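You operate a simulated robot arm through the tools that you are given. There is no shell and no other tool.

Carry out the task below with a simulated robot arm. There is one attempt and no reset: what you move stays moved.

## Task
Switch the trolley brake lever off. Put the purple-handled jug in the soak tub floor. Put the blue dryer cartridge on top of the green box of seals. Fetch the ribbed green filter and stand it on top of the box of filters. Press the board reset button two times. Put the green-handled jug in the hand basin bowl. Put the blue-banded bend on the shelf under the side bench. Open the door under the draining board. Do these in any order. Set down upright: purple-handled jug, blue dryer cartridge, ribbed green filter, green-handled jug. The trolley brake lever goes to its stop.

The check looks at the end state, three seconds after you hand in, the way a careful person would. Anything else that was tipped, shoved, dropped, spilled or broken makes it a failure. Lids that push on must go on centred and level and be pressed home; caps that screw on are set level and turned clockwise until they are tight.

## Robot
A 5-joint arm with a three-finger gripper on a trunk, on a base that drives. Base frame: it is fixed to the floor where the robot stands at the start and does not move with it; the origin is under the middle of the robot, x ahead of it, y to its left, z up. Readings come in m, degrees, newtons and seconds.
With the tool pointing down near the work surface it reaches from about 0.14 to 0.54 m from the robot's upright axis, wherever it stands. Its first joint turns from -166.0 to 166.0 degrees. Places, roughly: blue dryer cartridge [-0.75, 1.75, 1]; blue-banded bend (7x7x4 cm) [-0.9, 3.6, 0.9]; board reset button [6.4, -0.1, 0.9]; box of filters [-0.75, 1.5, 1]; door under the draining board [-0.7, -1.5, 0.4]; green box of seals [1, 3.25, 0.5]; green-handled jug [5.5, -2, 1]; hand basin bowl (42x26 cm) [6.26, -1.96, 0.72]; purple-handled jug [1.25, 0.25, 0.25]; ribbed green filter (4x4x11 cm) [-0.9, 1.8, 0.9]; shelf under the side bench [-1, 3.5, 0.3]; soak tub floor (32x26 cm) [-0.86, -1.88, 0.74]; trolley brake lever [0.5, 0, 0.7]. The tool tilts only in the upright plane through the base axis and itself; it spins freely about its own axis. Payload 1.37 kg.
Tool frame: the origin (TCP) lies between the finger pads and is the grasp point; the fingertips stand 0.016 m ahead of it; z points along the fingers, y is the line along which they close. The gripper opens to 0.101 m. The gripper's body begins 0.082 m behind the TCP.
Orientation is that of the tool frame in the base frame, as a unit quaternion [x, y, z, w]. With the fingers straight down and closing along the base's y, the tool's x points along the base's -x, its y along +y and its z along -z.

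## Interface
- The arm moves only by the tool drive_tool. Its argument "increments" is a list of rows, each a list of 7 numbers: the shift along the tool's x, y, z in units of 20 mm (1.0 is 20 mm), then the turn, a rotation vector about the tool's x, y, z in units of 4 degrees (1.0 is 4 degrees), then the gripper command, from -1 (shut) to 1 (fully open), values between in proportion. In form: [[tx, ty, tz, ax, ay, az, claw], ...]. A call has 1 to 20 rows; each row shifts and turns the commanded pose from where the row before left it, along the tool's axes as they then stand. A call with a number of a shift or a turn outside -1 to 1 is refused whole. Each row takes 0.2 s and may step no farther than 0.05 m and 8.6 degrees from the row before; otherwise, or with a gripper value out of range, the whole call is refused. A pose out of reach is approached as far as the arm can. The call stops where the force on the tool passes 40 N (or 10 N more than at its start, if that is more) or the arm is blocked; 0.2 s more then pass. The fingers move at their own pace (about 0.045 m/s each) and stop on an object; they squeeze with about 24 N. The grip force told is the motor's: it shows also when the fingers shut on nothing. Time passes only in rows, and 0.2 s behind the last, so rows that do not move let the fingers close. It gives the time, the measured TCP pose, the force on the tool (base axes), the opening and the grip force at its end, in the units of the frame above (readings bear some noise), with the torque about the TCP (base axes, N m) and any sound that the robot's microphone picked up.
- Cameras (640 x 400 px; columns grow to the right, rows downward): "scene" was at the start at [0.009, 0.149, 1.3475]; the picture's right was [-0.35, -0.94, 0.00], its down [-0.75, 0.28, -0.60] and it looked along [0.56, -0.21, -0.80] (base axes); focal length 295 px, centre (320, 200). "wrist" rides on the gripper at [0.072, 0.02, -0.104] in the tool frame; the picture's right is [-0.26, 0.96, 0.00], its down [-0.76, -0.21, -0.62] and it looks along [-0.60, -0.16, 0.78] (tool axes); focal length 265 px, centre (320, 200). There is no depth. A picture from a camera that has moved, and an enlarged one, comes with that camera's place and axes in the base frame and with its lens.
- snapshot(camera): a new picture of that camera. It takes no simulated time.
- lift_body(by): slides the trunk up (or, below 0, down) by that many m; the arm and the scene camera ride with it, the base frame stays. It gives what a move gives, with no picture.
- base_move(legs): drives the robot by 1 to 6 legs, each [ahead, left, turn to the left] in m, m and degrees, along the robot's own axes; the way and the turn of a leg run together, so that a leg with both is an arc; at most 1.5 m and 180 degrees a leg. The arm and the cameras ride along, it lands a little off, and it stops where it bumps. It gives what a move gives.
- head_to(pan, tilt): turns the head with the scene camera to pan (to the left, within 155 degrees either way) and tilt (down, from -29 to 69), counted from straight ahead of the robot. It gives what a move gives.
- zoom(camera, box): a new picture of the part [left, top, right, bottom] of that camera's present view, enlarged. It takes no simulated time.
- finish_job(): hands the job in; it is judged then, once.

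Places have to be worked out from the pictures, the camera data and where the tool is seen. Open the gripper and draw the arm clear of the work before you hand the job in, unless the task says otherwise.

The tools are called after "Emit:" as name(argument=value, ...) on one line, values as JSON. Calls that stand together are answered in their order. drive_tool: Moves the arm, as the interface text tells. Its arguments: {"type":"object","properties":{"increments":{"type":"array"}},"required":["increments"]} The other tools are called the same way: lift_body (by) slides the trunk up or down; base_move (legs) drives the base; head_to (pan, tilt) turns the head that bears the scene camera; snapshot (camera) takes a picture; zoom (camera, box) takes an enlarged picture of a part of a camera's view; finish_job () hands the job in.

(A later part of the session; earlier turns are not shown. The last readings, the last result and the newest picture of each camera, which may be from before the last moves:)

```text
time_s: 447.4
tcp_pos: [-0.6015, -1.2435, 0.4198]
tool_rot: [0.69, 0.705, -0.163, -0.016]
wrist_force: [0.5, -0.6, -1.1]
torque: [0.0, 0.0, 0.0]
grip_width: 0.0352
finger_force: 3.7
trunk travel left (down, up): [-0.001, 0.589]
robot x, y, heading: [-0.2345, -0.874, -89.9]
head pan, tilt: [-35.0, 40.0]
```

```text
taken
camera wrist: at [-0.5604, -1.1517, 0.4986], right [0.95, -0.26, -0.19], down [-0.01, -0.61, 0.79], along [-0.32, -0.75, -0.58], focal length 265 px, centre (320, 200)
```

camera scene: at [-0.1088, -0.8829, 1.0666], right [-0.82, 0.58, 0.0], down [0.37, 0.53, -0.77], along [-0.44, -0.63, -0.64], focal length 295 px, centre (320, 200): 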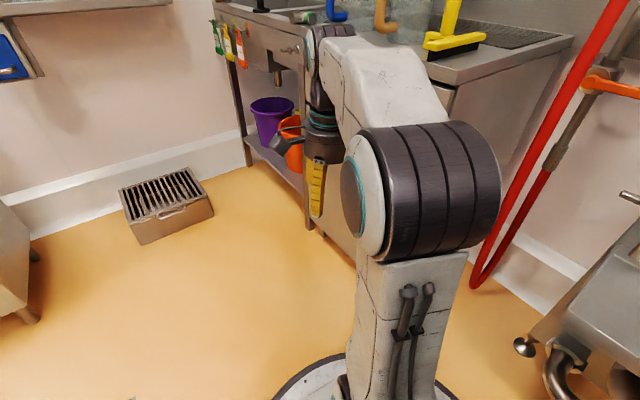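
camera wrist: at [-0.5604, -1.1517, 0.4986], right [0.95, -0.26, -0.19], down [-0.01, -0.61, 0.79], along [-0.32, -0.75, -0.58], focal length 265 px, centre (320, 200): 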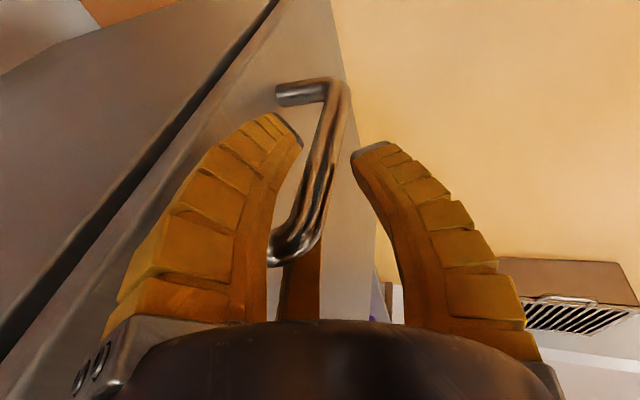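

The bar is inside the three fingers with no contact force. I close on it.

Emit:
drive_tool(increments=[[0, 0, 0, 0, 0, 0, -1], [0, 0, 0, 0, 0, 0, -1], [0, 0, 0, 0, 0, 0, -1], [0, 0, 0, 0, 0, 0, -1]])

Emit:
snapshot(camera="wrist")

```text
time_s: 448.4
tcp_pos: [-0.6021, -1.2422, 0.4206]
tool_rot: [0.69, 0.705, -0.163, -0.015]
wrist_force: [1.1, 9.1, 2.0]
torque: [-0.51, 0.33, -0.02]
grip_width: 0.0161
finger_force: 27.7
trunk travel left (down, up): [-0.001, 0.589]
robot x, y, heading: [-0.2368, -0.8732, -90.1]
head pan, tilt: [-35.0, 40.0]
```

```text
taken
camera wrist: at [-0.5603, -1.1508, 0.499], right [0.95, -0.26, -0.19], down [-0.01, -0.61, 0.79], along [-0.32, -0.75, -0.58], focal length 265 px, centre (320, 200)
```

wrist: 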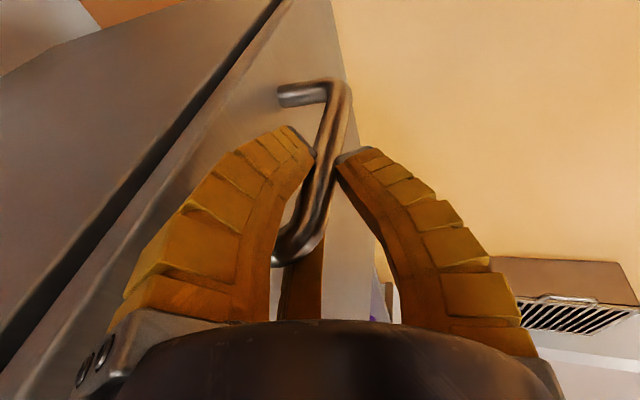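

The bar is gripped. I now pull along the door's arc (hinge at about y −1.71), rotating the tool with the door.

Emit:
drive_tool(increments=[[-0.18, 0.78, -0.167, -0.087, -0.106, 0.523, -1], [-0.15, 0.785, -0.16, -0.094, -0.1, 0.523, -1], [-0.125, 0.79, -0.154, -0.1, -0.094, 0.523, -1], [-0.095, 0.8, -0.147, -0.106, -0.087, 0.523, -1], [-0.065, 0.805, -0.14, -0.111, -0.08, 0.523, -1]])

Emit:
snapshot(camera="wrist")

```text
time_s: 449.6
tcp_pos: [-0.5196, -1.2565, 0.4193]
tool_rot: [0.748, 0.643, -0.16, 0.023]
wrist_force: [7.2, 25.5, 12.1]
torque: [0.41, -0.22, -0.03]
grip_width: 0.0149
finger_force: 27.8
trunk travel left (down, up): [-0.001, 0.589]
robot x, y, heading: [-0.2338, -0.8715, -90.1]
head pan, tilt: [-35.0, 40.0]
```

```text
taken
camera wrist: at [-0.4696, -1.1665, 0.4951], right [0.9, -0.42, -0.09], down [-0.16, -0.54, 0.83], along [-0.4, -0.73, -0.55], focal length 265 px, centre (320, 200)
```

wrist: 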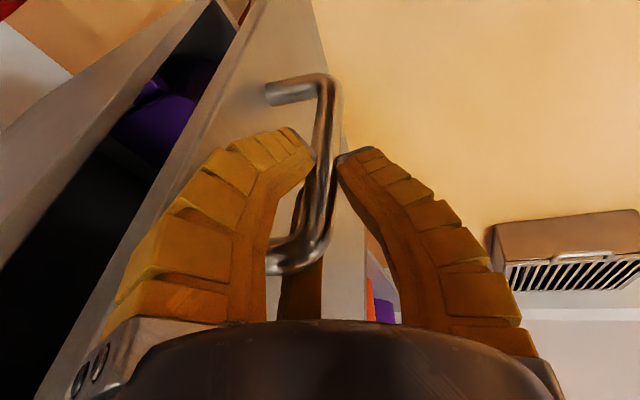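

The door is opening (about 10°). I continue along the arc, easing slightly toward +y to reduce the side load.

Emit:
drive_tool(increments=[[-0.165, 0.77, -0.09, -0.141, -0.09, 0.5285, -1], [-0.138, 0.775, -0.083, -0.147, -0.08, 0.5285, -1], [-0.11, 0.78, -0.075, -0.153, -0.069, 0.5285, -1], [-0.083, 0.785, -0.065, -0.157, -0.058, 0.5285, -1], [-0.055, 0.79, -0.055, -0.161, -0.046, 0.5285, -1], [-0.03, 0.795, -0.05, -0.163, -0.035, 0.5285, -1]])

Emit:
snapshot(camera="wrist")

```text
time_s: 451.0
tcp_pos: [-0.4302, -1.2889, 0.4185]
tool_rot: [0.812, 0.561, -0.144, 0.073]
wrist_force: [8.1, 16.2, -3.5]
torque: [-0.29, 0.56, 0.01]
grip_width: 0.0176
finger_force: 28.0
trunk travel left (down, up): [-0.001, 0.589]
robot x, y, heading: [-0.2331, -0.878, -90.0]
head pan, tilt: [-35.0, 40.0]
```

```text
taken
camera wrist: at [-0.3722, -1.2038, 0.4928], right [0.81, -0.58, 0.04], down [-0.35, -0.42, 0.84], along [-0.47, -0.69, -0.55], focal length 265 px, centre (320, 200)
```

wrist: 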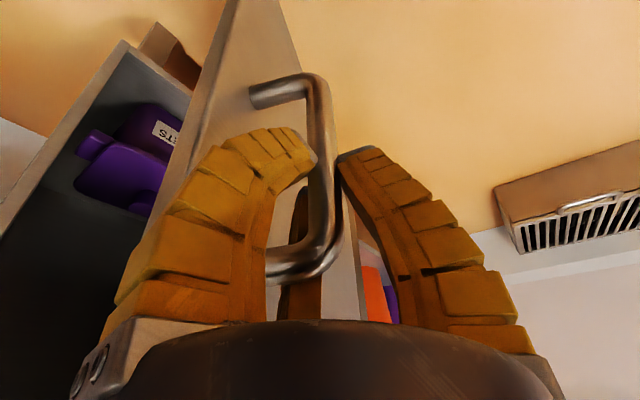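

Emit:
drive_tool(increments=[[-0.175, 0.8, 0.025, -0.166, -0.0226, 0.527, -1], [-0.145, 0.805, 0.033, -0.167, -0.011, 0.527, -1], [-0.115, 0.81, 0.04, -0.167, 0.001, 0.527, -1], [-0.085, 0.813, 0.05, -0.166, 0.013, 0.527, -1], [-0.055, 0.815, 0.06, -0.165, 0.025, 0.527, -1], [-0.03, 0.82, 0.065, -0.164, 0.035, 0.527, -1]])

Emit:
snapshot(camera="wrist")

```text
time_s: 451.8
tcp_pos: [-0.392, -1.3062, 0.4173]
tool_rot: [0.837, 0.525, -0.127, 0.088]
wrist_force: [7.5, 13.8, 21.3]
torque: [3.73, 2.7, -0.39]
grip_width: 0.0147
finger_force: 28.3
trunk travel left (down, up): [-0.001, 0.589]
robot x, y, heading: [-0.2329, -0.8722, -90.0]
head pan, tilt: [-35.0, 40.0]
stopped in row 3: the force on the tool passed its limit at 44 N (the readings are from after the stop); the commanded pose is now the measured one
```

```text
taken
camera wrist: at [-0.3319, -1.225, 0.495], right [0.76, -0.64, 0.1], down [-0.43, -0.38, 0.82], along [-0.49, -0.66, -0.57], focal length 265 px, centre (320, 200)
```

wrist: 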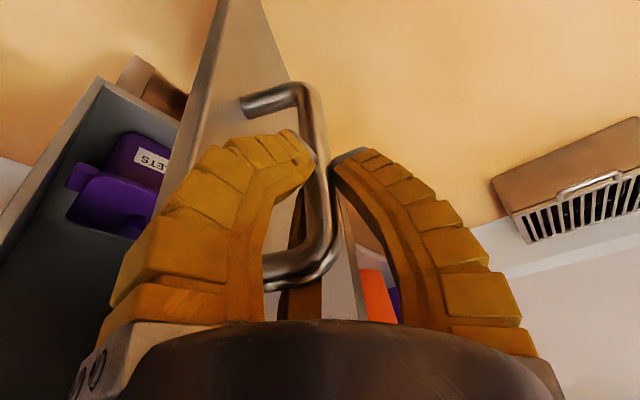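

The tilted grip twists as the door turns, so I release the bar here (door about 27° open), lift clear, and will push the door from its inner side with closed fingers.

Emit:
drive_tool(increments=[[0, 0, 0, 0, 0, 0, -0.3], [0, 0, 0, 0, 0, 0, -0.2], [0, 0, 0, 0, 0, 0, -0.2], [0, 0, 0, 0, 0, 0, -0.2]])

Emit:
snapshot(camera="wrist")

```text
time_s: 452.8
tcp_pos: [-0.3938, -1.3101, 0.4181]
tool_rot: [0.837, 0.524, -0.13, 0.091]
wrist_force: [0.1, -0.5, 0.4]
torque: [-0.01, 0.01, -0.02]
grip_width: 0.0447
finger_force: 3.2
trunk travel left (down, up): [-0.001, 0.589]
robot x, y, heading: [-0.2352, -0.8737, -90.2]
head pan, tilt: [-35.0, 40.0]
```

```text
taken
camera wrist: at [-0.3332, -1.2277, 0.4937], right [0.76, -0.64, 0.1], down [-0.43, -0.38, 0.82], along [-0.49, -0.67, -0.56], focal length 265 px, centre (320, 200)
```

wrist: 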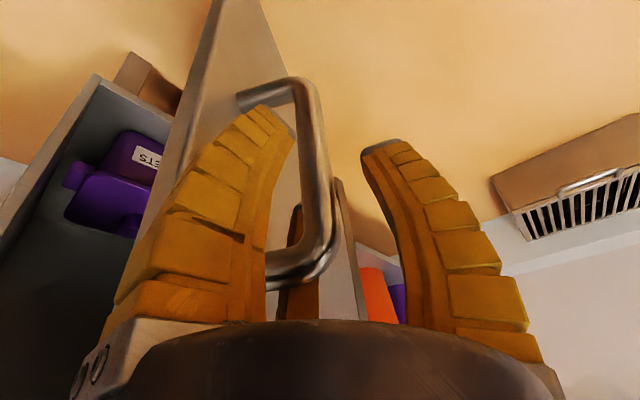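

Emit:
drive_tool(increments=[[-0.313, 0.016, -0.95, 0, 0, 0, -0.2], [-0.313, 0.016, -0.95, 0, 0, 0, -0.2], [-0.313, 0.016, -0.95, 0, 0, 0, -0.2], [-0.313, 0.016, -0.95, 0, 0, 0, -0.2], [-0.313, 0.016, -0.95, 0, 0, 0, -0.2], [-0.313, 0.016, -0.95, 0, 0, 0, -0.2], [-0.313, 0.016, -0.95, 0, 0, 0, -0.2], [-0.313, 0.016, -0.95, 0, 0, 0, -0.2], [-0.313, 0.016, -0.95, 0, 0, 0, -0.2]])

Emit:
snapshot(camera="wrist")

Emit:
snapshot(camera="scene")

```text
time_s: 454.8
tcp_pos: [-0.3939, -1.3103, 0.597]
tool_rot: [0.837, 0.524, -0.13, 0.09]
wrist_force: [-0.6, 0.1, -0.5]
torque: [0.01, 0.01, -0.03]
grip_width: 0.0448
finger_force: 2.8
trunk travel left (down, up): [-0.001, 0.589]
robot x, y, heading: [-0.2355, -0.8708, -90.1]
head pan, tilt: [-35.0, 40.0]
```

```text
taken
camera wrist: at [-0.3333, -1.228, 0.6748], right [0.76, -0.64, 0.1], down [-0.43, -0.38, 0.82], along [-0.49, -0.67, -0.56], focal length 265 px, centre (320, 200)
```

wrist: 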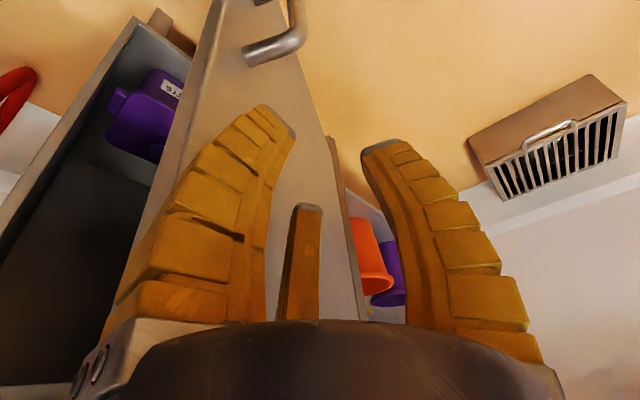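

```text
taken
camera scene: at [-0.1083, -0.8825, 1.0666], right [-0.82, 0.57, 0.0], down [0.37, 0.53, -0.77], along [-0.44, -0.63, -0.64], focal length 295 px, centre (320, 200)
```

scene: 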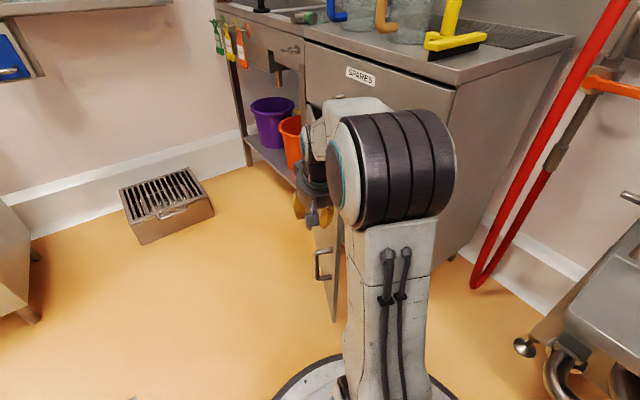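

The door stands open about 27°. I bring the tool upright, close the fingers, and move around the door's free edge to its inner side.

Emit:
drive_tool(increments=[[0.5, 0.1, -0.3, 0, 0.91, 0, -1], [0.5, 0.1, -0.3, 0, 0.91, 0, -1], [0.5, 0.1, -0.3, 0, 0.91, 0, -1], [0.5, 0.1, -0.3, 0, 0.91, 0, -1], [0.5, 0.1, -0.3, 0, 0.91, 0, -1], [0, 0, 0, 0, 0, -1, -1], [0, 0, 0, 0, 0, -1, -1], [0, 0, 0, 0, 0, -1, -1], [0, 0, 0, 0, 0, -1, -1], [0, 0, 0, 0, 0, -1, -1], [0, 0, 0, 0, 0, -1, -1], [0, 0, 0, 0, 0, -1, -1], [0, 0, 0, 0, 0, -1, -1], [0, 0, 0, 0, 0, -1, -1], [0, 0, 0, 0, 0, -1, -1]])

Emit:
snapshot(camera="wrist")

```text
time_s: 457.9
tcp_pos: [-0.3623, -1.2659, 0.6157]
tool_rot: [0.614, 0.789, -0.001, 0.0]
wrist_force: [-0.5, 0.1, -0.2]
torque: [-0.03, 0.04, 0.0]
grip_width: 0.0
finger_force: 24.4
trunk travel left (down, up): [-0.001, 0.589]
robot x, y, heading: [-0.234, -0.8732, -90.3]
head pan, tilt: [-35.0, 40.0]
```

```text
taken
camera wrist: at [-0.3604, -1.191, 0.7212], right [1.0, -0.02, 0.0], down [-0.01, -0.78, 0.62], along [-0.01, -0.62, -0.78], focal length 265 px, centre (320, 200)
```

wrist: 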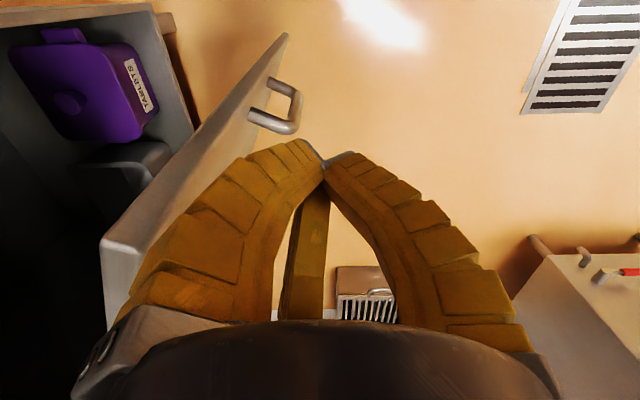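

The wrist camera now shows the door's free edge at about [-0.44, -1.266]. I go around it: right, then toward the cabinet, then down.

Emit:
drive_tool(increments=[[0.89, 0.225, 0, 0, 0, 0, -1], [0.89, 0.225, 0, 0, 0, 0, -1], [0.89, 0.225, 0, 0, 0, 0, -1], [0.89, 0.225, 0, 0, 0, 0, -1], [0.89, 0.225, 0, 0, 0, 0, -1], [0.89, 0.225, 0, 0, 0, 0, -1], [0.246, -0.969, 0, 0, 0, 0, -1], [0.246, -0.969, 0, 0, 0, 0, -1], [0.246, -0.969, 0, 0, 0, 0, -1], [0.246, -0.969, 0, 0, 0, 0, -1], [0.246, -0.969, 0, 0, 0, 0, -1], [0.246, -0.969, 0, 0, 0, 0, -1], [0.246, -0.969, 0, 0, 0, 0, -1], [0.246, -0.969, 0, 0, 0, 0, -1]])

Emit:
drive_tool(increments=[[0, 0, 0.95, 0, 0, 0, -1], [0, 0, 0.95, 0, 0, 0, -1], [0, 0, 0.95, 0, 0, 0, -1], [0, 0, 0.95, 0, 0, 0, -1], [0, 0, 0.95, 0, 0, 0, -1], [0, 0, 0.95, 0, 0, 0, -1], [0, 0, 0.95, 0, 0, 0, -1], [0, 0, 0.95, 0, 0, 0, -1], [0, 0, 0.95, 0, 0, 0, -1], [0, 0, 0.95, 0, 0, 0, -1]])

Emit:
snapshot(camera="wrist")

```text
time_s: 460.9
tcp_pos: [-0.5227, -1.1546, 0.6147]
tool_rot: [0.614, 0.789, 0.003, 0.001]
wrist_force: [-0.1, 0.6, -0.3]
torque: [-0.03, 0.03, -0.01]
grip_width: 0.0002
finger_force: 23.3
trunk travel left (down, up): [-0.001, 0.589]
robot x, y, heading: [-0.2344, -0.8734, -90.0]
head pan, tilt: [-35.0, 40.0]
```

```text
time_s: 463.1
tcp_pos: [-0.5201, -1.1567, 0.4249]
tool_rot: [0.614, 0.789, 0.003, 0.001]
wrist_force: [0.4, 0.2, -0.2]
torque: [0.01, -0.01, 0.0]
grip_width: 0.0001
finger_force: 24.1
trunk travel left (down, up): [-0.001, 0.589]
robot x, y, heading: [-0.2355, -0.8697, -90.2]
head pan, tilt: [-35.0, 40.0]
```

```text
taken
camera wrist: at [-0.5189, -1.0829, 0.5291], right [1.0, -0.02, 0.01], down [-0.02, -0.79, 0.62], along [-0.01, -0.62, -0.79], focal length 265 px, centre (320, 200)
```

wrist: 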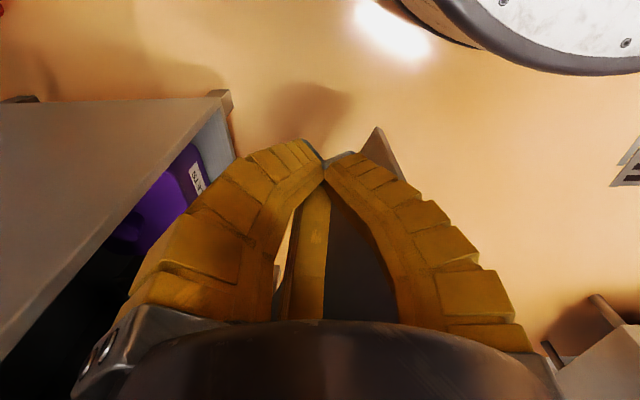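

The gripper is between the cabinet and the door's edge. I move in behind the door.

Emit:
drive_tool(increments=[[-0.9, -0.32, 0, 0, 0, 0, -1], [-0.9, -0.3, 0, 0, 0, 0, -1], [-0.935, -0.236, 0, 0, 0, 0, -1], [-0.935, -0.236, 0, 0, 0, 0, -1], [-0.935, -0.236, 0, 0, 0, 0, -1], [-0.935, -0.236, 0, 0, 0, 0, -1], [-0.935, -0.236, 0, 0, 0, 0, -1]])

Emit:
snapshot(camera="wrist")

```text
time_s: 464.8
tcp_pos: [-0.522, -1.2906, 0.4263]
tool_rot: [0.614, 0.789, 0.002, 0.0]
wrist_force: [-0.1, 0.4, 0.4]
torque: [-0.01, 0.03, 0.01]
grip_width: 0.0
finger_force: 23.7
trunk travel left (down, up): [-0.001, 0.589]
robot x, y, heading: [-0.2354, -0.872, -89.9]
head pan, tilt: [-35.0, 40.0]
```

```text
taken
camera wrist: at [-0.5208, -1.2175, 0.53], right [1.0, -0.02, 0.0], down [-0.02, -0.79, 0.62], along [-0.01, -0.62, -0.79], focal length 265 px, centre (320, 200)
```

wrist: 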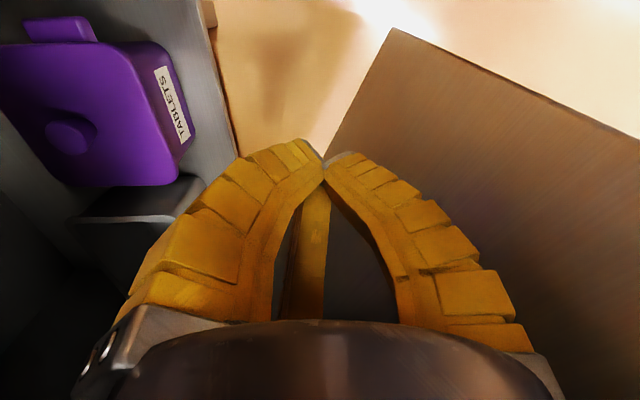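

I'm behind the door now. I push it outward along its arc with the closed gripper.

Emit:
drive_tool(increments=[[-0.45, 0.65, 0, 0, 0, 0, -1], [-0.45, 0.65, 0, 0, 0, 0, -1], [-0.607, 0.73, 0, 0, 0, 0, -1], [-0.607, 0.73, 0, 0, 0, 0, -1], [-0.607, 0.73, 0, 0, 0, 0, -1], [-0.607, 0.73, 0, 0, 0, 0, -1], [-0.725, 0.615, 0, 0, 0, 0, -1], [-0.725, 0.615, 0, 0, 0, 0, -1], [-0.725, 0.615, 0, 0, 0, 0, -1], [-0.725, 0.615, 0, 0, 0, 0, -1]])

Emit:
snapshot(camera="wrist")

```text
time_s: 466.9
tcp_pos: [-0.3628, -1.3791, 0.4285]
tool_rot: [0.614, 0.789, -0.002, 0.0]
wrist_force: [-0.7, 0.4, 0.0]
torque: [0.05, -0.03, -0.01]
grip_width: 0.0
finger_force: 24.1
trunk travel left (down, up): [-0.001, 0.589]
robot x, y, heading: [-0.2326, -0.8711, -89.9]
head pan, tilt: [-35.0, 40.0]
```

```text
taken
camera wrist: at [-0.3602, -1.305, 0.5322], right [1.0, -0.02, 0.0], down [-0.01, -0.78, 0.62], along [-0.01, -0.62, -0.78], focal length 265 px, centre (320, 200)
```

wrist: 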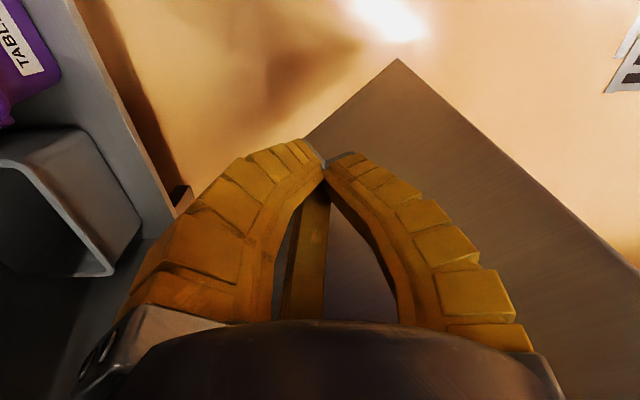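

Emit:
drive_tool(increments=[[-0.82, 0.48, 0, 0, 0, 0, -1], [-0.82, 0.48, 0, 0, 0, 0, -1], [-0.82, 0.48, 0, 0, 0, 0, -1], [-0.82, 0.48, 0, 0, 0, 0, -1], [-0.89, 0.33, 0, 0, 0, 0, -1], [-0.89, 0.33, 0, 0, 0, 0, -1], [-0.89, 0.33, 0, 0, 0, 0, -1], [-0.89, 0.33, 0, 0, 0, 0, -1]])

Emit:
snapshot(camera="wrist")

```text
time_s: 468.8
tcp_pos: [-0.2657, -1.4965, 0.431]
tool_rot: [0.613, 0.79, -0.001, 0.002]
wrist_force: [0.0, 0.1, 1.0]
torque: [-0.04, 0.0, -0.03]
grip_width: 0.0
finger_force: 23.6
trunk travel left (down, up): [-0.001, 0.589]
robot x, y, heading: [-0.2312, -0.8702, -90.0]
head pan, tilt: [-35.0, 40.0]
```

```text
taken
camera wrist: at [-0.2628, -1.4215, 0.5345], right [1.0, -0.02, 0.0], down [-0.01, -0.78, 0.63], along [-0.01, -0.63, -0.78], focal length 265 px, centre (320, 200)
```

wrist: 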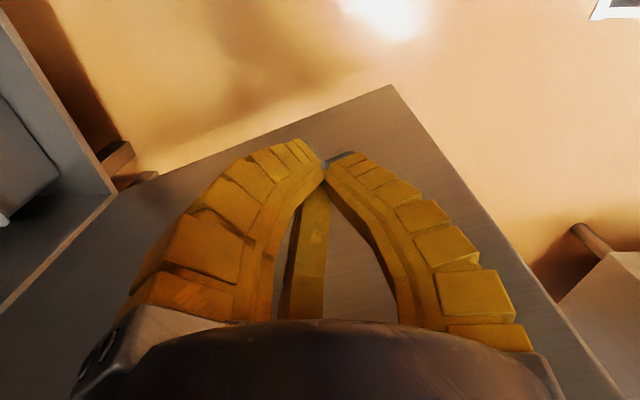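

About 70° open. I drive the base forward 15 cm to push it to roughly 90°.

Emit:
base_move(legs=[[0.15, 0, 0]])

Emit:
snapshot(camera="wrist")

Emit:
snapshot(camera="scene")

```text
time_s: 470.1
tcp_pos: [-0.2671, -1.646, 0.4311]
tool_rot: [0.614, 0.789, -0.002, 0.001]
wrist_force: [-0.1, 0.5, 0.8]
torque: [-0.01, -0.01, 0.0]
grip_width: 0.0
finger_force: 23.7
trunk travel left (down, up): [-0.001, 0.589]
robot x, y, heading: [-0.2332, -1.0202, -90.3]
head pan, tilt: [-35.0, 40.0]
```

```text
taken
camera wrist: at [-0.2644, -1.5708, 0.5345], right [1.0, -0.02, 0.0], down [-0.02, -0.78, 0.63], along [-0.01, -0.63, -0.78], focal length 265 px, centre (320, 200)
```

wrist: 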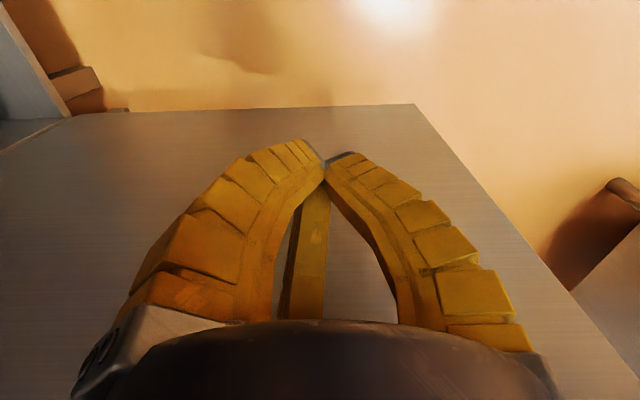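

```text
taken
camera scene: at [-0.1086, -1.0321, 1.0667], right [-0.82, 0.58, 0.0], down [0.37, 0.53, -0.77], along [-0.44, -0.63, -0.64], focal length 295 px, centre (320, 200)
```

scene: 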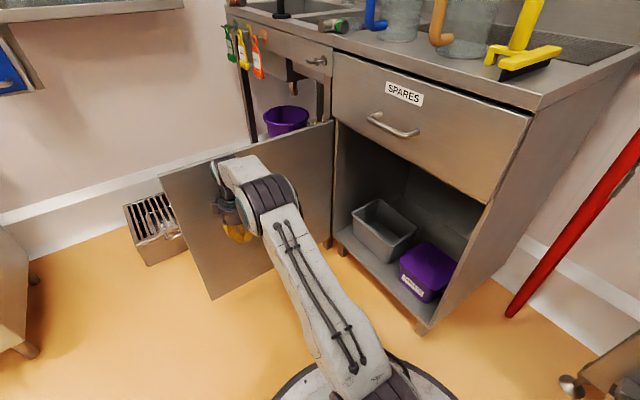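

The door stands open at about 90°. I withdraw, tuck the arm, and head down the room for the reset button and the green-handled jug.

Emit:
base_move(legs=[[-0.25, 0, 0]])

Emit:
drive_tool(increments=[[0.969, 0.245, -0.5, 0, 0, 0, -1], [0.969, 0.245, -0.5, 0, 0, 0, -1], [0.969, 0.245, -0.5, 0, 0, 0, -1], [0.969, 0.245, -0.5, 0, 0, 0, -1], [0.969, 0.245, -0.5, 0, 0, 0, -1], [0.969, 0.245, -0.5, 0, 0, 0, -1], [0.969, 0.245, -0.5, 0, 0, 0, -1], [0.969, 0.245, -0.5, 0, 0, 0, -1], [0.969, 0.245, -0.5, 0, 0, 0, -1], [0.969, 0.245, -0.5, 0, 0, 0, -1], [0.969, 0.245, -0.5, 0, 0, 0, -1], [0.969, 0.245, -0.5, 0, 0, 0, -1]])

Emit:
lift_body(by=0.4)

Emit:
head_to(pan=-30, tilt=35)

Emit:
snapshot(camera="scene")

```text
time_s: 471.9
tcp_pos: [-0.2657, -1.3936, 0.4311]
tool_rot: [0.615, 0.789, -0.003, 0.001]
wrist_force: [-0.1, 0.6, -0.4]
torque: [-0.01, 0.0, 0.0]
grip_width: 0.0
finger_force: 23.9
trunk travel left (down, up): [-0.001, 0.589]
robot x, y, heading: [-0.2335, -0.77, -90.1]
head pan, tilt: [-35.0, 40.0]
```

```text
time_s: 474.6
tcp_pos: [-0.2667, -1.1532, 0.5509]
tool_rot: [0.615, 0.789, -0.002, 0.002]
wrist_force: [0.3, -0.3, -0.6]
torque: [0.0, -0.01, 0.04]
grip_width: 0.0
finger_force: 23.5
trunk travel left (down, up): [-0.001, 0.589]
robot x, y, heading: [-0.2344, -0.7682, -90.1]
head pan, tilt: [-35.0, 40.0]
```

```text
time_s: 478.4
tcp_pos: [-0.2648, -1.1527, 0.9503]
tool_rot: [0.615, 0.789, -0.002, 0.002]
wrist_force: [0.6, 0.4, 0.0]
torque: [0.01, 0.03, 0.02]
grip_width: 0.0001
finger_force: 23.9
trunk travel left (down, up): [-0.401, 0.189]
robot x, y, heading: [-0.2343, -0.768, -90.3]
head pan, tilt: [-35.0, 40.0]
```

```text
time_s: 479.0
tcp_pos: [-0.2661, -1.1522, 0.9502]
tool_rot: [0.615, 0.788, -0.002, 0.001]
wrist_force: [0.6, 0.4, -0.7]
torque: [-0.06, 0.01, 0.05]
grip_width: 0.0001
finger_force: 24.4
trunk travel left (down, up): [-0.401, 0.189]
robot x, y, heading: [-0.2349, -0.7714, -90.2]
head pan, tilt: [-30.0, 35.0]
```

```text
taken
camera scene: at [-0.103, -0.7874, 1.4742], right [-0.86, 0.5, 0.0], down [0.29, 0.5, -0.82], along [-0.41, -0.71, -0.57], focal length 295 px, centre (320, 200)
```

scene: 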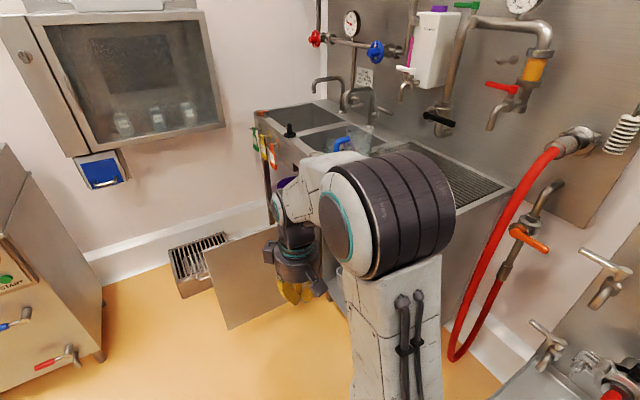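

Emit:
base_move(legs=[[0, 0.3, 0], [0, 0, 90], [0, -0.35, 0], [1.5, 0, 0], [1.5, 0, 0], [1.2, 0, 0]])

Emit:
head_to(pan=-15, tilt=20)

Emit:
snapshot(camera="scene")

Emit:
head_to(pan=25, tilt=20)

Emit:
snapshot(camera="scene")

```text
time_s: 506.4
tcp_pos: [4.6293, -1.219, 0.9512]
tool_rot: [-0.115, 0.993, 0.0, 0.003]
wrist_force: [-0.2, 1.0, -0.5]
torque: [0.0, 0.02, -0.01]
grip_width: 0.0001
finger_force: 23.7
trunk travel left (down, up): [-0.401, 0.189]
robot x, y, heading: [4.2455, -1.1837, -1.4]
head pan, tilt: [-30.0, 35.0]
```

```text
time_s: 507.2
tcp_pos: [4.6291, -1.219, 0.951]
tool_rot: [-0.115, 0.993, 0.0, 0.003]
wrist_force: [0.0, 0.8, -0.6]
torque: [0.0, 0.01, -0.03]
grip_width: 0.0
finger_force: 23.9
trunk travel left (down, up): [-0.401, 0.189]
robot x, y, heading: [4.2455, -1.18, -0.9]
head pan, tilt: [-15.0, 20.0]
```

```text
taken
camera scene: at [4.2782, -1.0307, 1.498], right [-0.28, -0.96, 0.0], down [-0.33, 0.1, -0.94], along [0.9, -0.26, -0.34], focal length 295 px, centre (320, 200)
```

scene: 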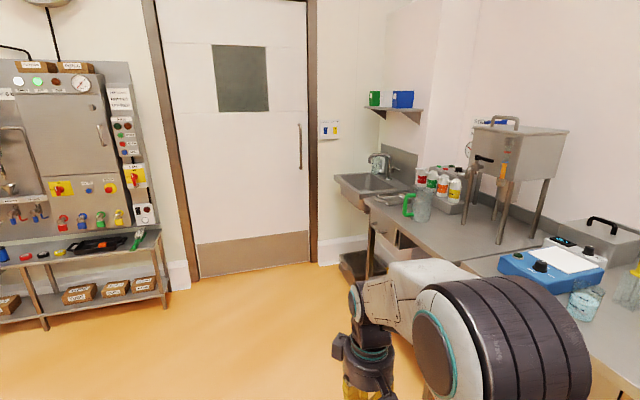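

```text
time_s: 508.3
tcp_pos: [4.6268, -1.2186, 0.9499]
tool_rot: [-0.115, 0.993, -0.001, 0.002]
wrist_force: [0.0, -0.2, 0.1]
torque: [-0.01, 0.02, 0.02]
grip_width: 0.0
finger_force: 23.9
trunk travel left (down, up): [-0.401, 0.189]
robot x, y, heading: [4.2466, -1.182, -1.2]
head pan, tilt: [25.0, 20.0]
```

```text
taken
camera scene: at [4.274, -0.9672, 1.4981], right [0.4, -0.91, 0.0], down [-0.31, -0.14, -0.94], along [0.86, 0.38, -0.34], focal length 295 px, centre (320, 200)
```

scene: 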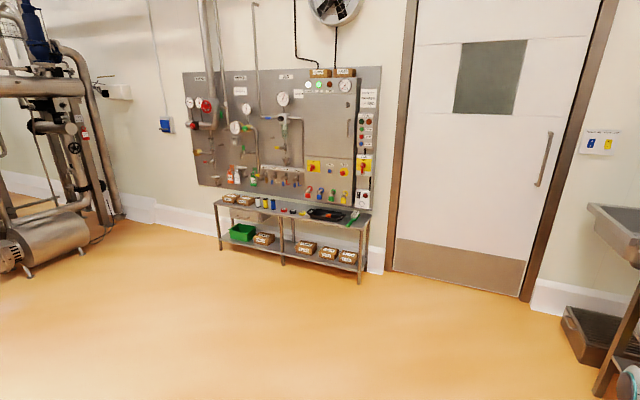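

I zoom in on the board to find the reset button, and on the basin with the green-handled jug.

Emit:
zoom(camera="scene", box=[290, 60, 390, 230])

Emit:
head_to(pan=-22, tilt=22)

Emit:
zoom(camera="scene", box=[280, 60, 480, 260])

```text
2.35 times, centred on (340, 145) of scene
camera zoom: at [4.274, -0.9672, 1.4981], right [0.4, -0.91, 0.0], down [-0.31, -0.14, -0.94], along [0.86, 0.38, -0.34], focal length 693 px, centre (273, 329)
```

zoom: 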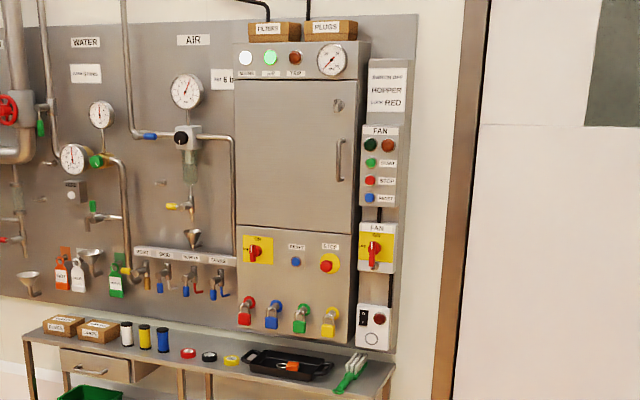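

```text
time_s: 509.4
tcp_pos: [4.6276, -1.218, 0.9509]
tool_rot: [-0.115, 0.993, 0.0, 0.003]
wrist_force: [0.4, 0.6, 0.2]
torque: [-0.02, -0.02, 0.01]
grip_width: 0.0002
finger_force: 24.4
trunk travel left (down, up): [-0.401, 0.189]
robot x, y, heading: [4.2467, -1.1789, -1.4]
head pan, tilt: [-22.0, 22.0]
```

```text
2.00 times, centred on (380, 160) of scene
camera zoom: at [4.2742, -1.0412, 1.4948], right [-0.39, -0.92, 0.0], down [-0.34, 0.15, -0.93], along [0.85, -0.36, -0.37], focal length 589 px, centre (200, 280)
```

zoom: 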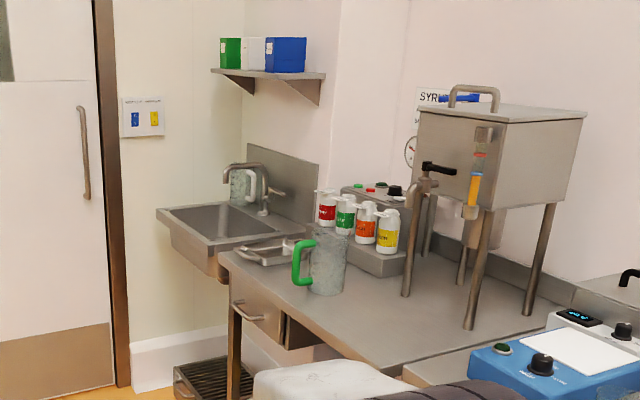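

The blue RESET on the board's lower panel is at about [6.4, -0.115, 0.91]. I drive in front of it.

Emit:
base_move(legs=[[0.8, 0, 1.2], [0, 1.07, 0], [0.5, 0, 0]])

Emit:
head_to(pan=-10, tilt=30)

Emit:
snapshot(camera="scene")

```text
time_s: 521.4
tcp_pos: [5.9271, -0.1435, 0.9516]
tool_rot: [-0.128, 0.992, -0.001, 0.003]
wrist_force: [0.1, 0.5, 0.2]
torque: [0.0, 0.03, 0.01]
grip_width: 0.0
finger_force: 24.3
trunk travel left (down, up): [-0.401, 0.189]
robot x, y, heading: [5.5432, -0.114, 0.4]
head pan, tilt: [-22.0, 22.0]
```

```text
time_s: 522.1
tcp_pos: [5.9269, -0.1442, 0.95]
tool_rot: [-0.128, 0.992, -0.001, 0.002]
wrist_force: [-0.7, -0.5, -0.1]
torque: [-0.01, -0.02, -0.01]
grip_width: 0.0
finger_force: 24.0
trunk travel left (down, up): [-0.401, 0.189]
robot x, y, heading: [5.5421, -0.1182, 0.3]
head pan, tilt: [-10.0, 30.0]
```

```text
taken
camera scene: at [5.5707, 0.0425, 1.482], right [-0.17, -0.99, 0.0], down [-0.49, 0.08, -0.87], along [0.85, -0.15, -0.5], focal length 295 px, centre (320, 200)
```

scene: 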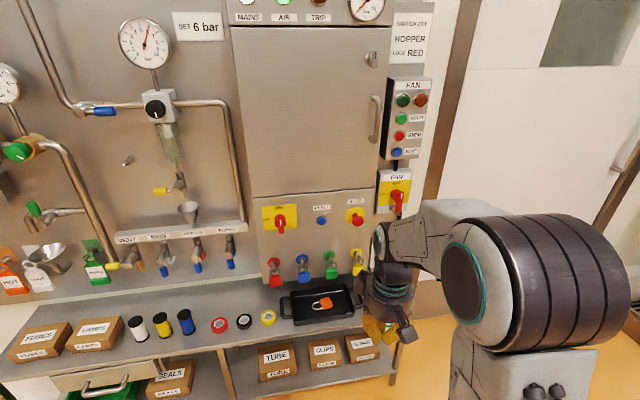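

Emit:
zoom(camera="scene", box=[240, 180, 400, 300])

```text
3.33 times, centred on (320, 240) of scene
camera zoom: at [5.5707, 0.0425, 1.482], right [-0.17, -0.99, 0.0], down [-0.49, 0.08, -0.87], along [0.85, -0.15, -0.5], focal length 982 px, centre (320, 67)
```

zoom: 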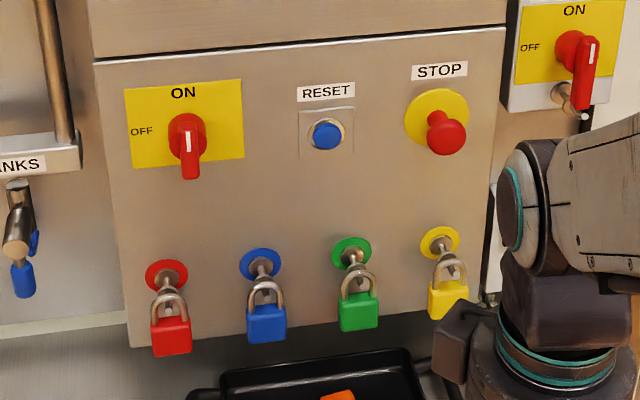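

RESET triangulates to [6.417, -0.108, 0.906]. I lower the trunk, straighten the wrist, raise the arm and tilt the closed fingers forward to about 60° before approaching.

Emit:
lift_body(by=-0.3)

Emit:
drive_tool(increments=[[0, 0, -1, 0, 0, 0.85, -1], [0, 0, -1, 0, 0, 0.85, -1], [0, 0, -1, 0, 0, 0.85, -1], [0, 0, -1, 0, 0, 0.85, -1], [0, 0.825, -1, 0, 0, 0, -1], [0, 0.825, -1, 0, 0, 0, -1], [-1, 0, -1, 0, 0, 0, -1], [-1, 0, -1, 0, 0, 0, -1], [-1, 0, -1, 0, 0, 0, -1], [-1, 0, -1, 0, 0, 0, -1], [-1, 0, -1, 0, 0, 0, -1], [0, 0, -1, 0, 0, 0, -1], [0, 0, -0.8, 0, 0, 0, -1]])

Emit:
drive_tool(increments=[[0, 0, 0, 0, -1, 0, -1], [0, 0, 0, 0, -1, 0, -1], [0, 0, 0, 0, -1, 0, -1], [0, 0, 0, 0, -1, 0, -1], [0, 0, 0, 0, -1, 0, -1], [0, 0, 0, 0, -1, 0, -1], [0, 0, 0, 0, -1, 0, -1], [0, 0, 0, 0, -1, 0, -1], [0, 0, 0, 0, -1, 0, -1], [0, 0, 0, 0, -1, 0, -1], [0, 0, 0, 0, -1, 0, -1], [0, 0, 0, 0, -1, 0, -1], [0, 0, 0, 0, -1, 0, -1], [0, 0, 0, 0, -1, 0, -1]])

Emit:
snapshot(camera="wrist")

```text
time_s: 525.1
tcp_pos: [5.9275, -0.1445, 0.6508]
tool_rot: [-0.127, 0.992, 0.0, 0.003]
wrist_force: [0.6, 0.3, 0.5]
torque: [-0.02, -0.02, 0.0]
grip_width: 0.0
finger_force: 24.1
trunk travel left (down, up): [-0.101, 0.489]
robot x, y, heading: [5.5438, -0.1177, 0.7]
head pan, tilt: [-10.0, 30.0]
```

```text
time_s: 527.9
tcp_pos: [6.0145, -0.1097, 0.8949]
tool_rot: [-0.01, 1.0, 0.0, 0.005]
wrist_force: [0.1, 1.1, -0.1]
torque: [0.01, 0.02, -0.03]
grip_width: 0.0001
finger_force: 24.0
out of reach, approached as far as the arm can: row 13
trunk travel left (down, up): [-0.101, 0.489]
robot x, y, heading: [5.5432, -0.1153, 0.4]
head pan, tilt: [-10.0, 30.0]
```

```text
time_s: 530.9
tcp_pos: [6.0156, -0.1093, 0.8952]
tool_rot: [-0.008, 0.881, 0.003, 0.473]
wrist_force: [0.8, -0.5, -0.2]
torque: [0.0, 0.02, -0.05]
grip_width: 0.0001
finger_force: 24.1
trunk travel left (down, up): [-0.101, 0.489]
robot x, y, heading: [5.541, -0.117, 0.3]
head pan, tilt: [-10.0, 30.0]
```

```text
taken
camera wrist: at [5.8895, -0.0927, 0.8921], right [0.13, 0.97, 0.22], down [-0.1, -0.21, 0.97], along [0.99, -0.15, 0.07], focal length 265 px, centre (320, 200)
```

wrist: 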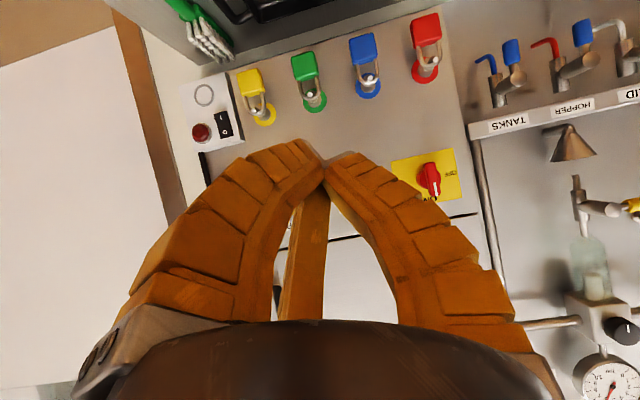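

The tool is tilted 56° forward at the right height. I drive forward so the fingertips stop about 6 cm short of the button.

Emit:
base_move(legs=[[0.3, 0, 0]])

Emit:
snapshot(camera="wrist")

Emit:
zoom(camera="scene", box=[240, 120, 440, 280])

```text
time_s: 533.0
tcp_pos: [6.3153, -0.1092, 0.8948]
tool_rot: [-0.007, 0.881, 0.002, 0.473]
wrist_force: [0.1, 0.3, 0.4]
torque: [0.05, -0.03, 0.01]
grip_width: 0.0
finger_force: 24.4
trunk travel left (down, up): [-0.101, 0.489]
robot x, y, heading: [5.8439, -0.1162, 0.1]
head pan, tilt: [-10.0, 30.0]
```

```text
taken
camera wrist: at [6.1887, -0.0918, 0.8923], right [0.13, 0.97, 0.22], down [-0.09, -0.21, 0.97], along [0.99, -0.15, 0.06], focal length 265 px, centre (320, 200)
```

wrist: 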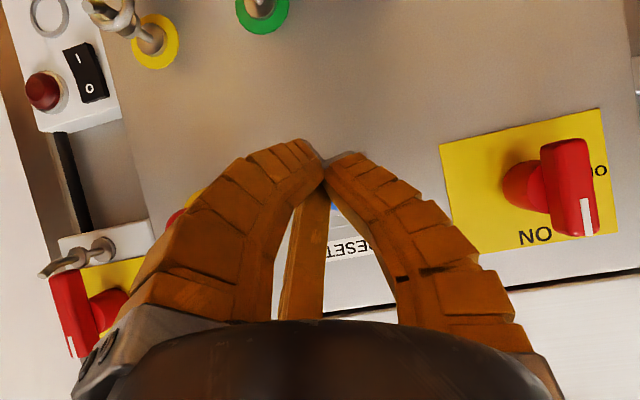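

```text
2.50 times, centred on (340, 200) of scene
camera zoom: at [5.8703, 0.0442, 1.182], right [-0.17, -0.99, 0.0], down [-0.49, 0.08, -0.87], along [0.85, -0.15, -0.5], focal length 737 px, centre (270, 200)
```

zoom: 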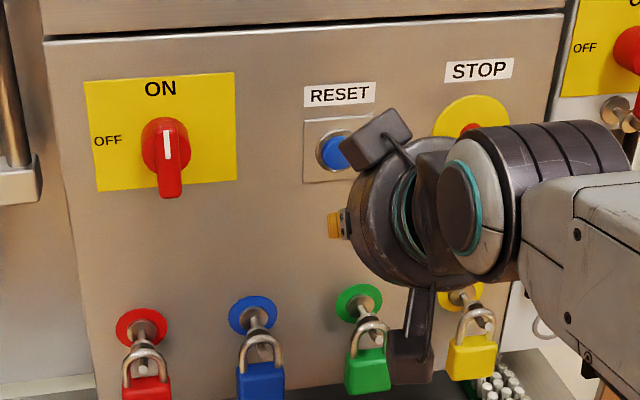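

Aligned within a few millimetres. I raise 1.4 cm, then advance to just short of the button.

Emit:
drive_tool(increments=[[-0.54, 0.08, -0.36, 0, 0, 0, -1], [-0.276, 0, 0.4165, 0, 0, 0, -1], [-0.276, 0, 0.4165, 0, 0, 0, -1], [-0.276, 0, 0.4165, 0, 0, 0, -1], [-0.276, 0, 0.4165, 0, 0, 0, -1], [-0.276, 0, 0.4165, 0, 0, 0, -1], [0, 0, 0, 0, 0, 0, -1]])

Emit:
snapshot(camera="wrist")

Emit:
zoom(camera="scene", box=[280, 130, 400, 220])

```text
time_s: 534.6
tcp_pos: [6.3651, -0.1068, 0.9082]
tool_rot: [-0.008, 0.882, 0.004, 0.472]
wrist_force: [0.6, 0.5, 0.9]
torque: [0.0, 0.01, -0.05]
grip_width: 0.0002
finger_force: 23.7
trunk travel left (down, up): [-0.101, 0.489]
robot x, y, heading: [5.8436, -0.1151, 0.1]
head pan, tilt: [-10.0, 30.0]
```

```text
taken
camera wrist: at [6.2391, -0.0899, 0.9052], right [0.13, 0.97, 0.22], down [-0.09, -0.21, 0.97], along [0.99, -0.15, 0.06], focal length 265 px, centre (320, 200)
```

wrist: 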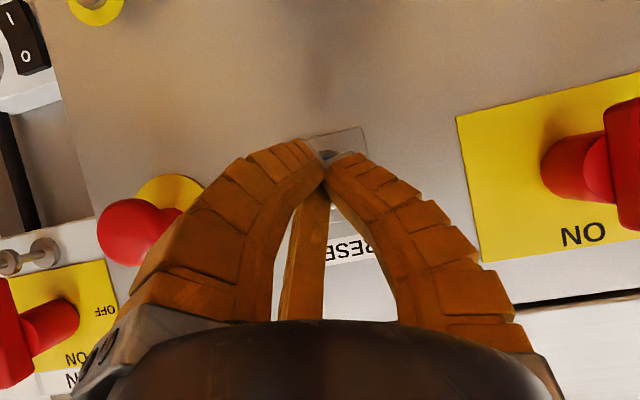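

```text
4.44 times, centred on (340, 175) of scene
camera zoom: at [5.8704, 0.0442, 1.182], right [-0.17, -0.99, 0.0], down [-0.49, 0.08, -0.87], along [0.85, -0.15, -0.5], focal length 1310 px, centre (231, 311)
```

zoom: 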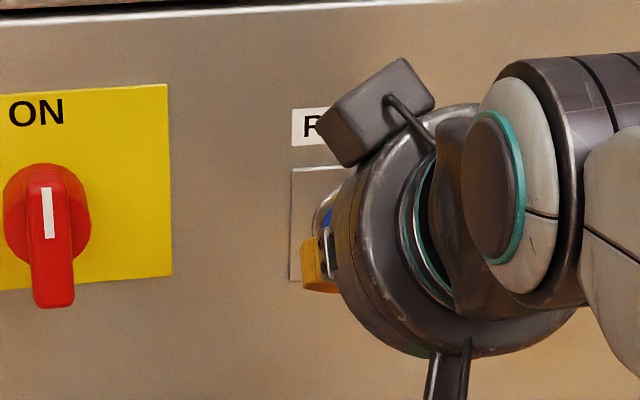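

Emit:
zoom(camera="wrist", box=[270, 110, 390, 190])

```text
5.00 times, centred on (330, 150) of wrist
camera zoom: at [6.2391, -0.0899, 0.9052], right [0.13, 0.97, 0.22], down [-0.09, -0.21, 0.97], along [0.99, -0.15, 0.06], focal length 1327 px, centre (270, 450)
```

zoom: 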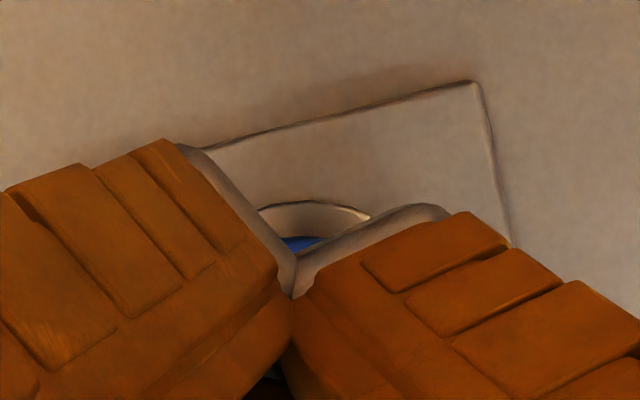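

The fingertips are lined up with the blue button. I advance in 5 mm steps watching force and sound.

Emit:
drive_tool(increments=[[-0.138, 0, 0.208, 0, 0, 0, -1], [-0.138, 0, 0.208, 0, 0, 0, -1], [-0.138, 0, 0.208, 0, 0, 0, -1], [-0.138, 0, 0.208, 0, 0, 0, -1], [0, 0, 0, 0, 0, 0, -1]])

Emit:
drive_tool(increments=[[-0.083, 0, 0.125, 0, 0, 0, -1], [-0.083, 0, 0.125, 0, 0, 0, -1], [0, 0, 0, 0, 0, 0, -1]])

```text
time_s: 535.8
tcp_pos: [6.3852, -0.1066, 0.9077]
tool_rot: [-0.007, 0.882, 0.003, 0.472]
wrist_force: [-0.6, 0.2, -0.3]
torque: [0.01, -0.03, -0.02]
grip_width: 0.0
finger_force: 23.7
trunk travel left (down, up): [-0.101, 0.489]
robot x, y, heading: [5.8422, -0.117, 0.1]
head pan, tilt: [-10.0, 30.0]
```

```text
time_s: 536.6
tcp_pos: [6.3928, -0.1056, 0.9079]
tool_rot: [-0.008, 0.881, 0.005, 0.473]
wrist_force: [-3.4, 0.4, 0.4]
torque: [-0.01, -0.07, -0.03]
grip_width: 0.0
finger_force: 23.9
trunk travel left (down, up): [-0.101, 0.489]
robot x, y, heading: [5.8427, -0.1135, 0.2]
head pan, tilt: [-10.0, 30.0]
heard: click
```

A click was heard — first press. I back off 2.5 cm to release the button fully.

Emit:
drive_tool(increments=[[0.138, 0, -0.208, 0, 0, 0, -1], [0.138, 0, -0.208, 0, 0, 0, -1], [0.138, 0, -0.208, 0, 0, 0, -1], [0.138, 0, -0.208, 0, 0, 0, -1], [0.138, 0, -0.208, 0, 0, 0, -1], [0, 0, 0, 0, 0, 0, -1], [0, 0, 0, 0, 0, 0, -1]])

Emit:
zoom(camera="wrist", box=[240, 80, 420, 200])

```text
time_s: 538.2
tcp_pos: [6.3659, -0.1074, 0.9069]
tool_rot: [-0.007, 0.881, 0.003, 0.472]
wrist_force: [0.5, 0.0, -0.3]
torque: [0.0, -0.03, -0.03]
grip_width: 0.0001
finger_force: 24.0
trunk travel left (down, up): [-0.101, 0.489]
robot x, y, heading: [5.8423, -0.1129, 0.1]
head pan, tilt: [-10.0, 30.0]
```

```text
3.33 times, centred on (330, 140) of wrist
camera zoom: at [6.2396, -0.0901, 0.9051], right [0.13, 0.97, 0.22], down [-0.09, -0.21, 0.97], along [0.99, -0.15, 0.06], focal length 885 px, centre (287, 400)
```

zoom: 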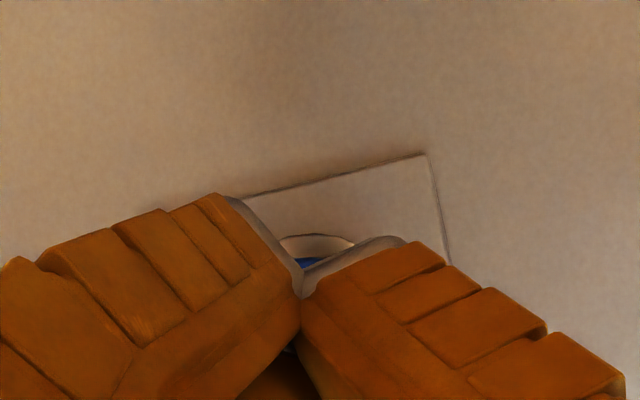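

Released. I press a second time, with the same slow advance until the click.

Emit:
drive_tool(increments=[[-0.138, 0, 0.208, 0, 0, 0, -1], [-0.138, 0, 0.208, 0, 0, 0, -1], [-0.138, 0, 0.208, 0, 0, 0, -1], [-0.138, 0, 0.208, 0, 0, 0, -1], [0, 0, 0, 0, 0, 0, -1]])

Emit:
drive_tool(increments=[[-0.083, 0, 0.125, 0, 0, 0, -1], [-0.083, 0, 0.125, 0, 0, 0, -1], [0, 0, 0, 0, 0, 0, -1]])

```text
time_s: 539.4
tcp_pos: [6.3862, -0.1072, 0.9075]
tool_rot: [-0.008, 0.882, 0.004, 0.472]
wrist_force: [-0.7, -0.4, 0.1]
torque: [-0.01, -0.02, -0.01]
grip_width: 0.0
finger_force: 24.2
trunk travel left (down, up): [-0.101, 0.489]
robot x, y, heading: [5.8425, -0.1149, 0.4]
head pan, tilt: [-10.0, 30.0]
```

```text
time_s: 540.2
tcp_pos: [6.3924, -0.107, 0.9102]
tool_rot: [-0.007, 0.881, 0.004, 0.472]
wrist_force: [-3.9, 0.3, 2.5]
torque: [0.02, -0.09, 0.0]
grip_width: 0.0001
finger_force: 24.0
trunk travel left (down, up): [-0.101, 0.489]
robot x, y, heading: [5.8415, -0.1146, 0.3]
head pan, tilt: [-10.0, 30.0]
heard: click
```

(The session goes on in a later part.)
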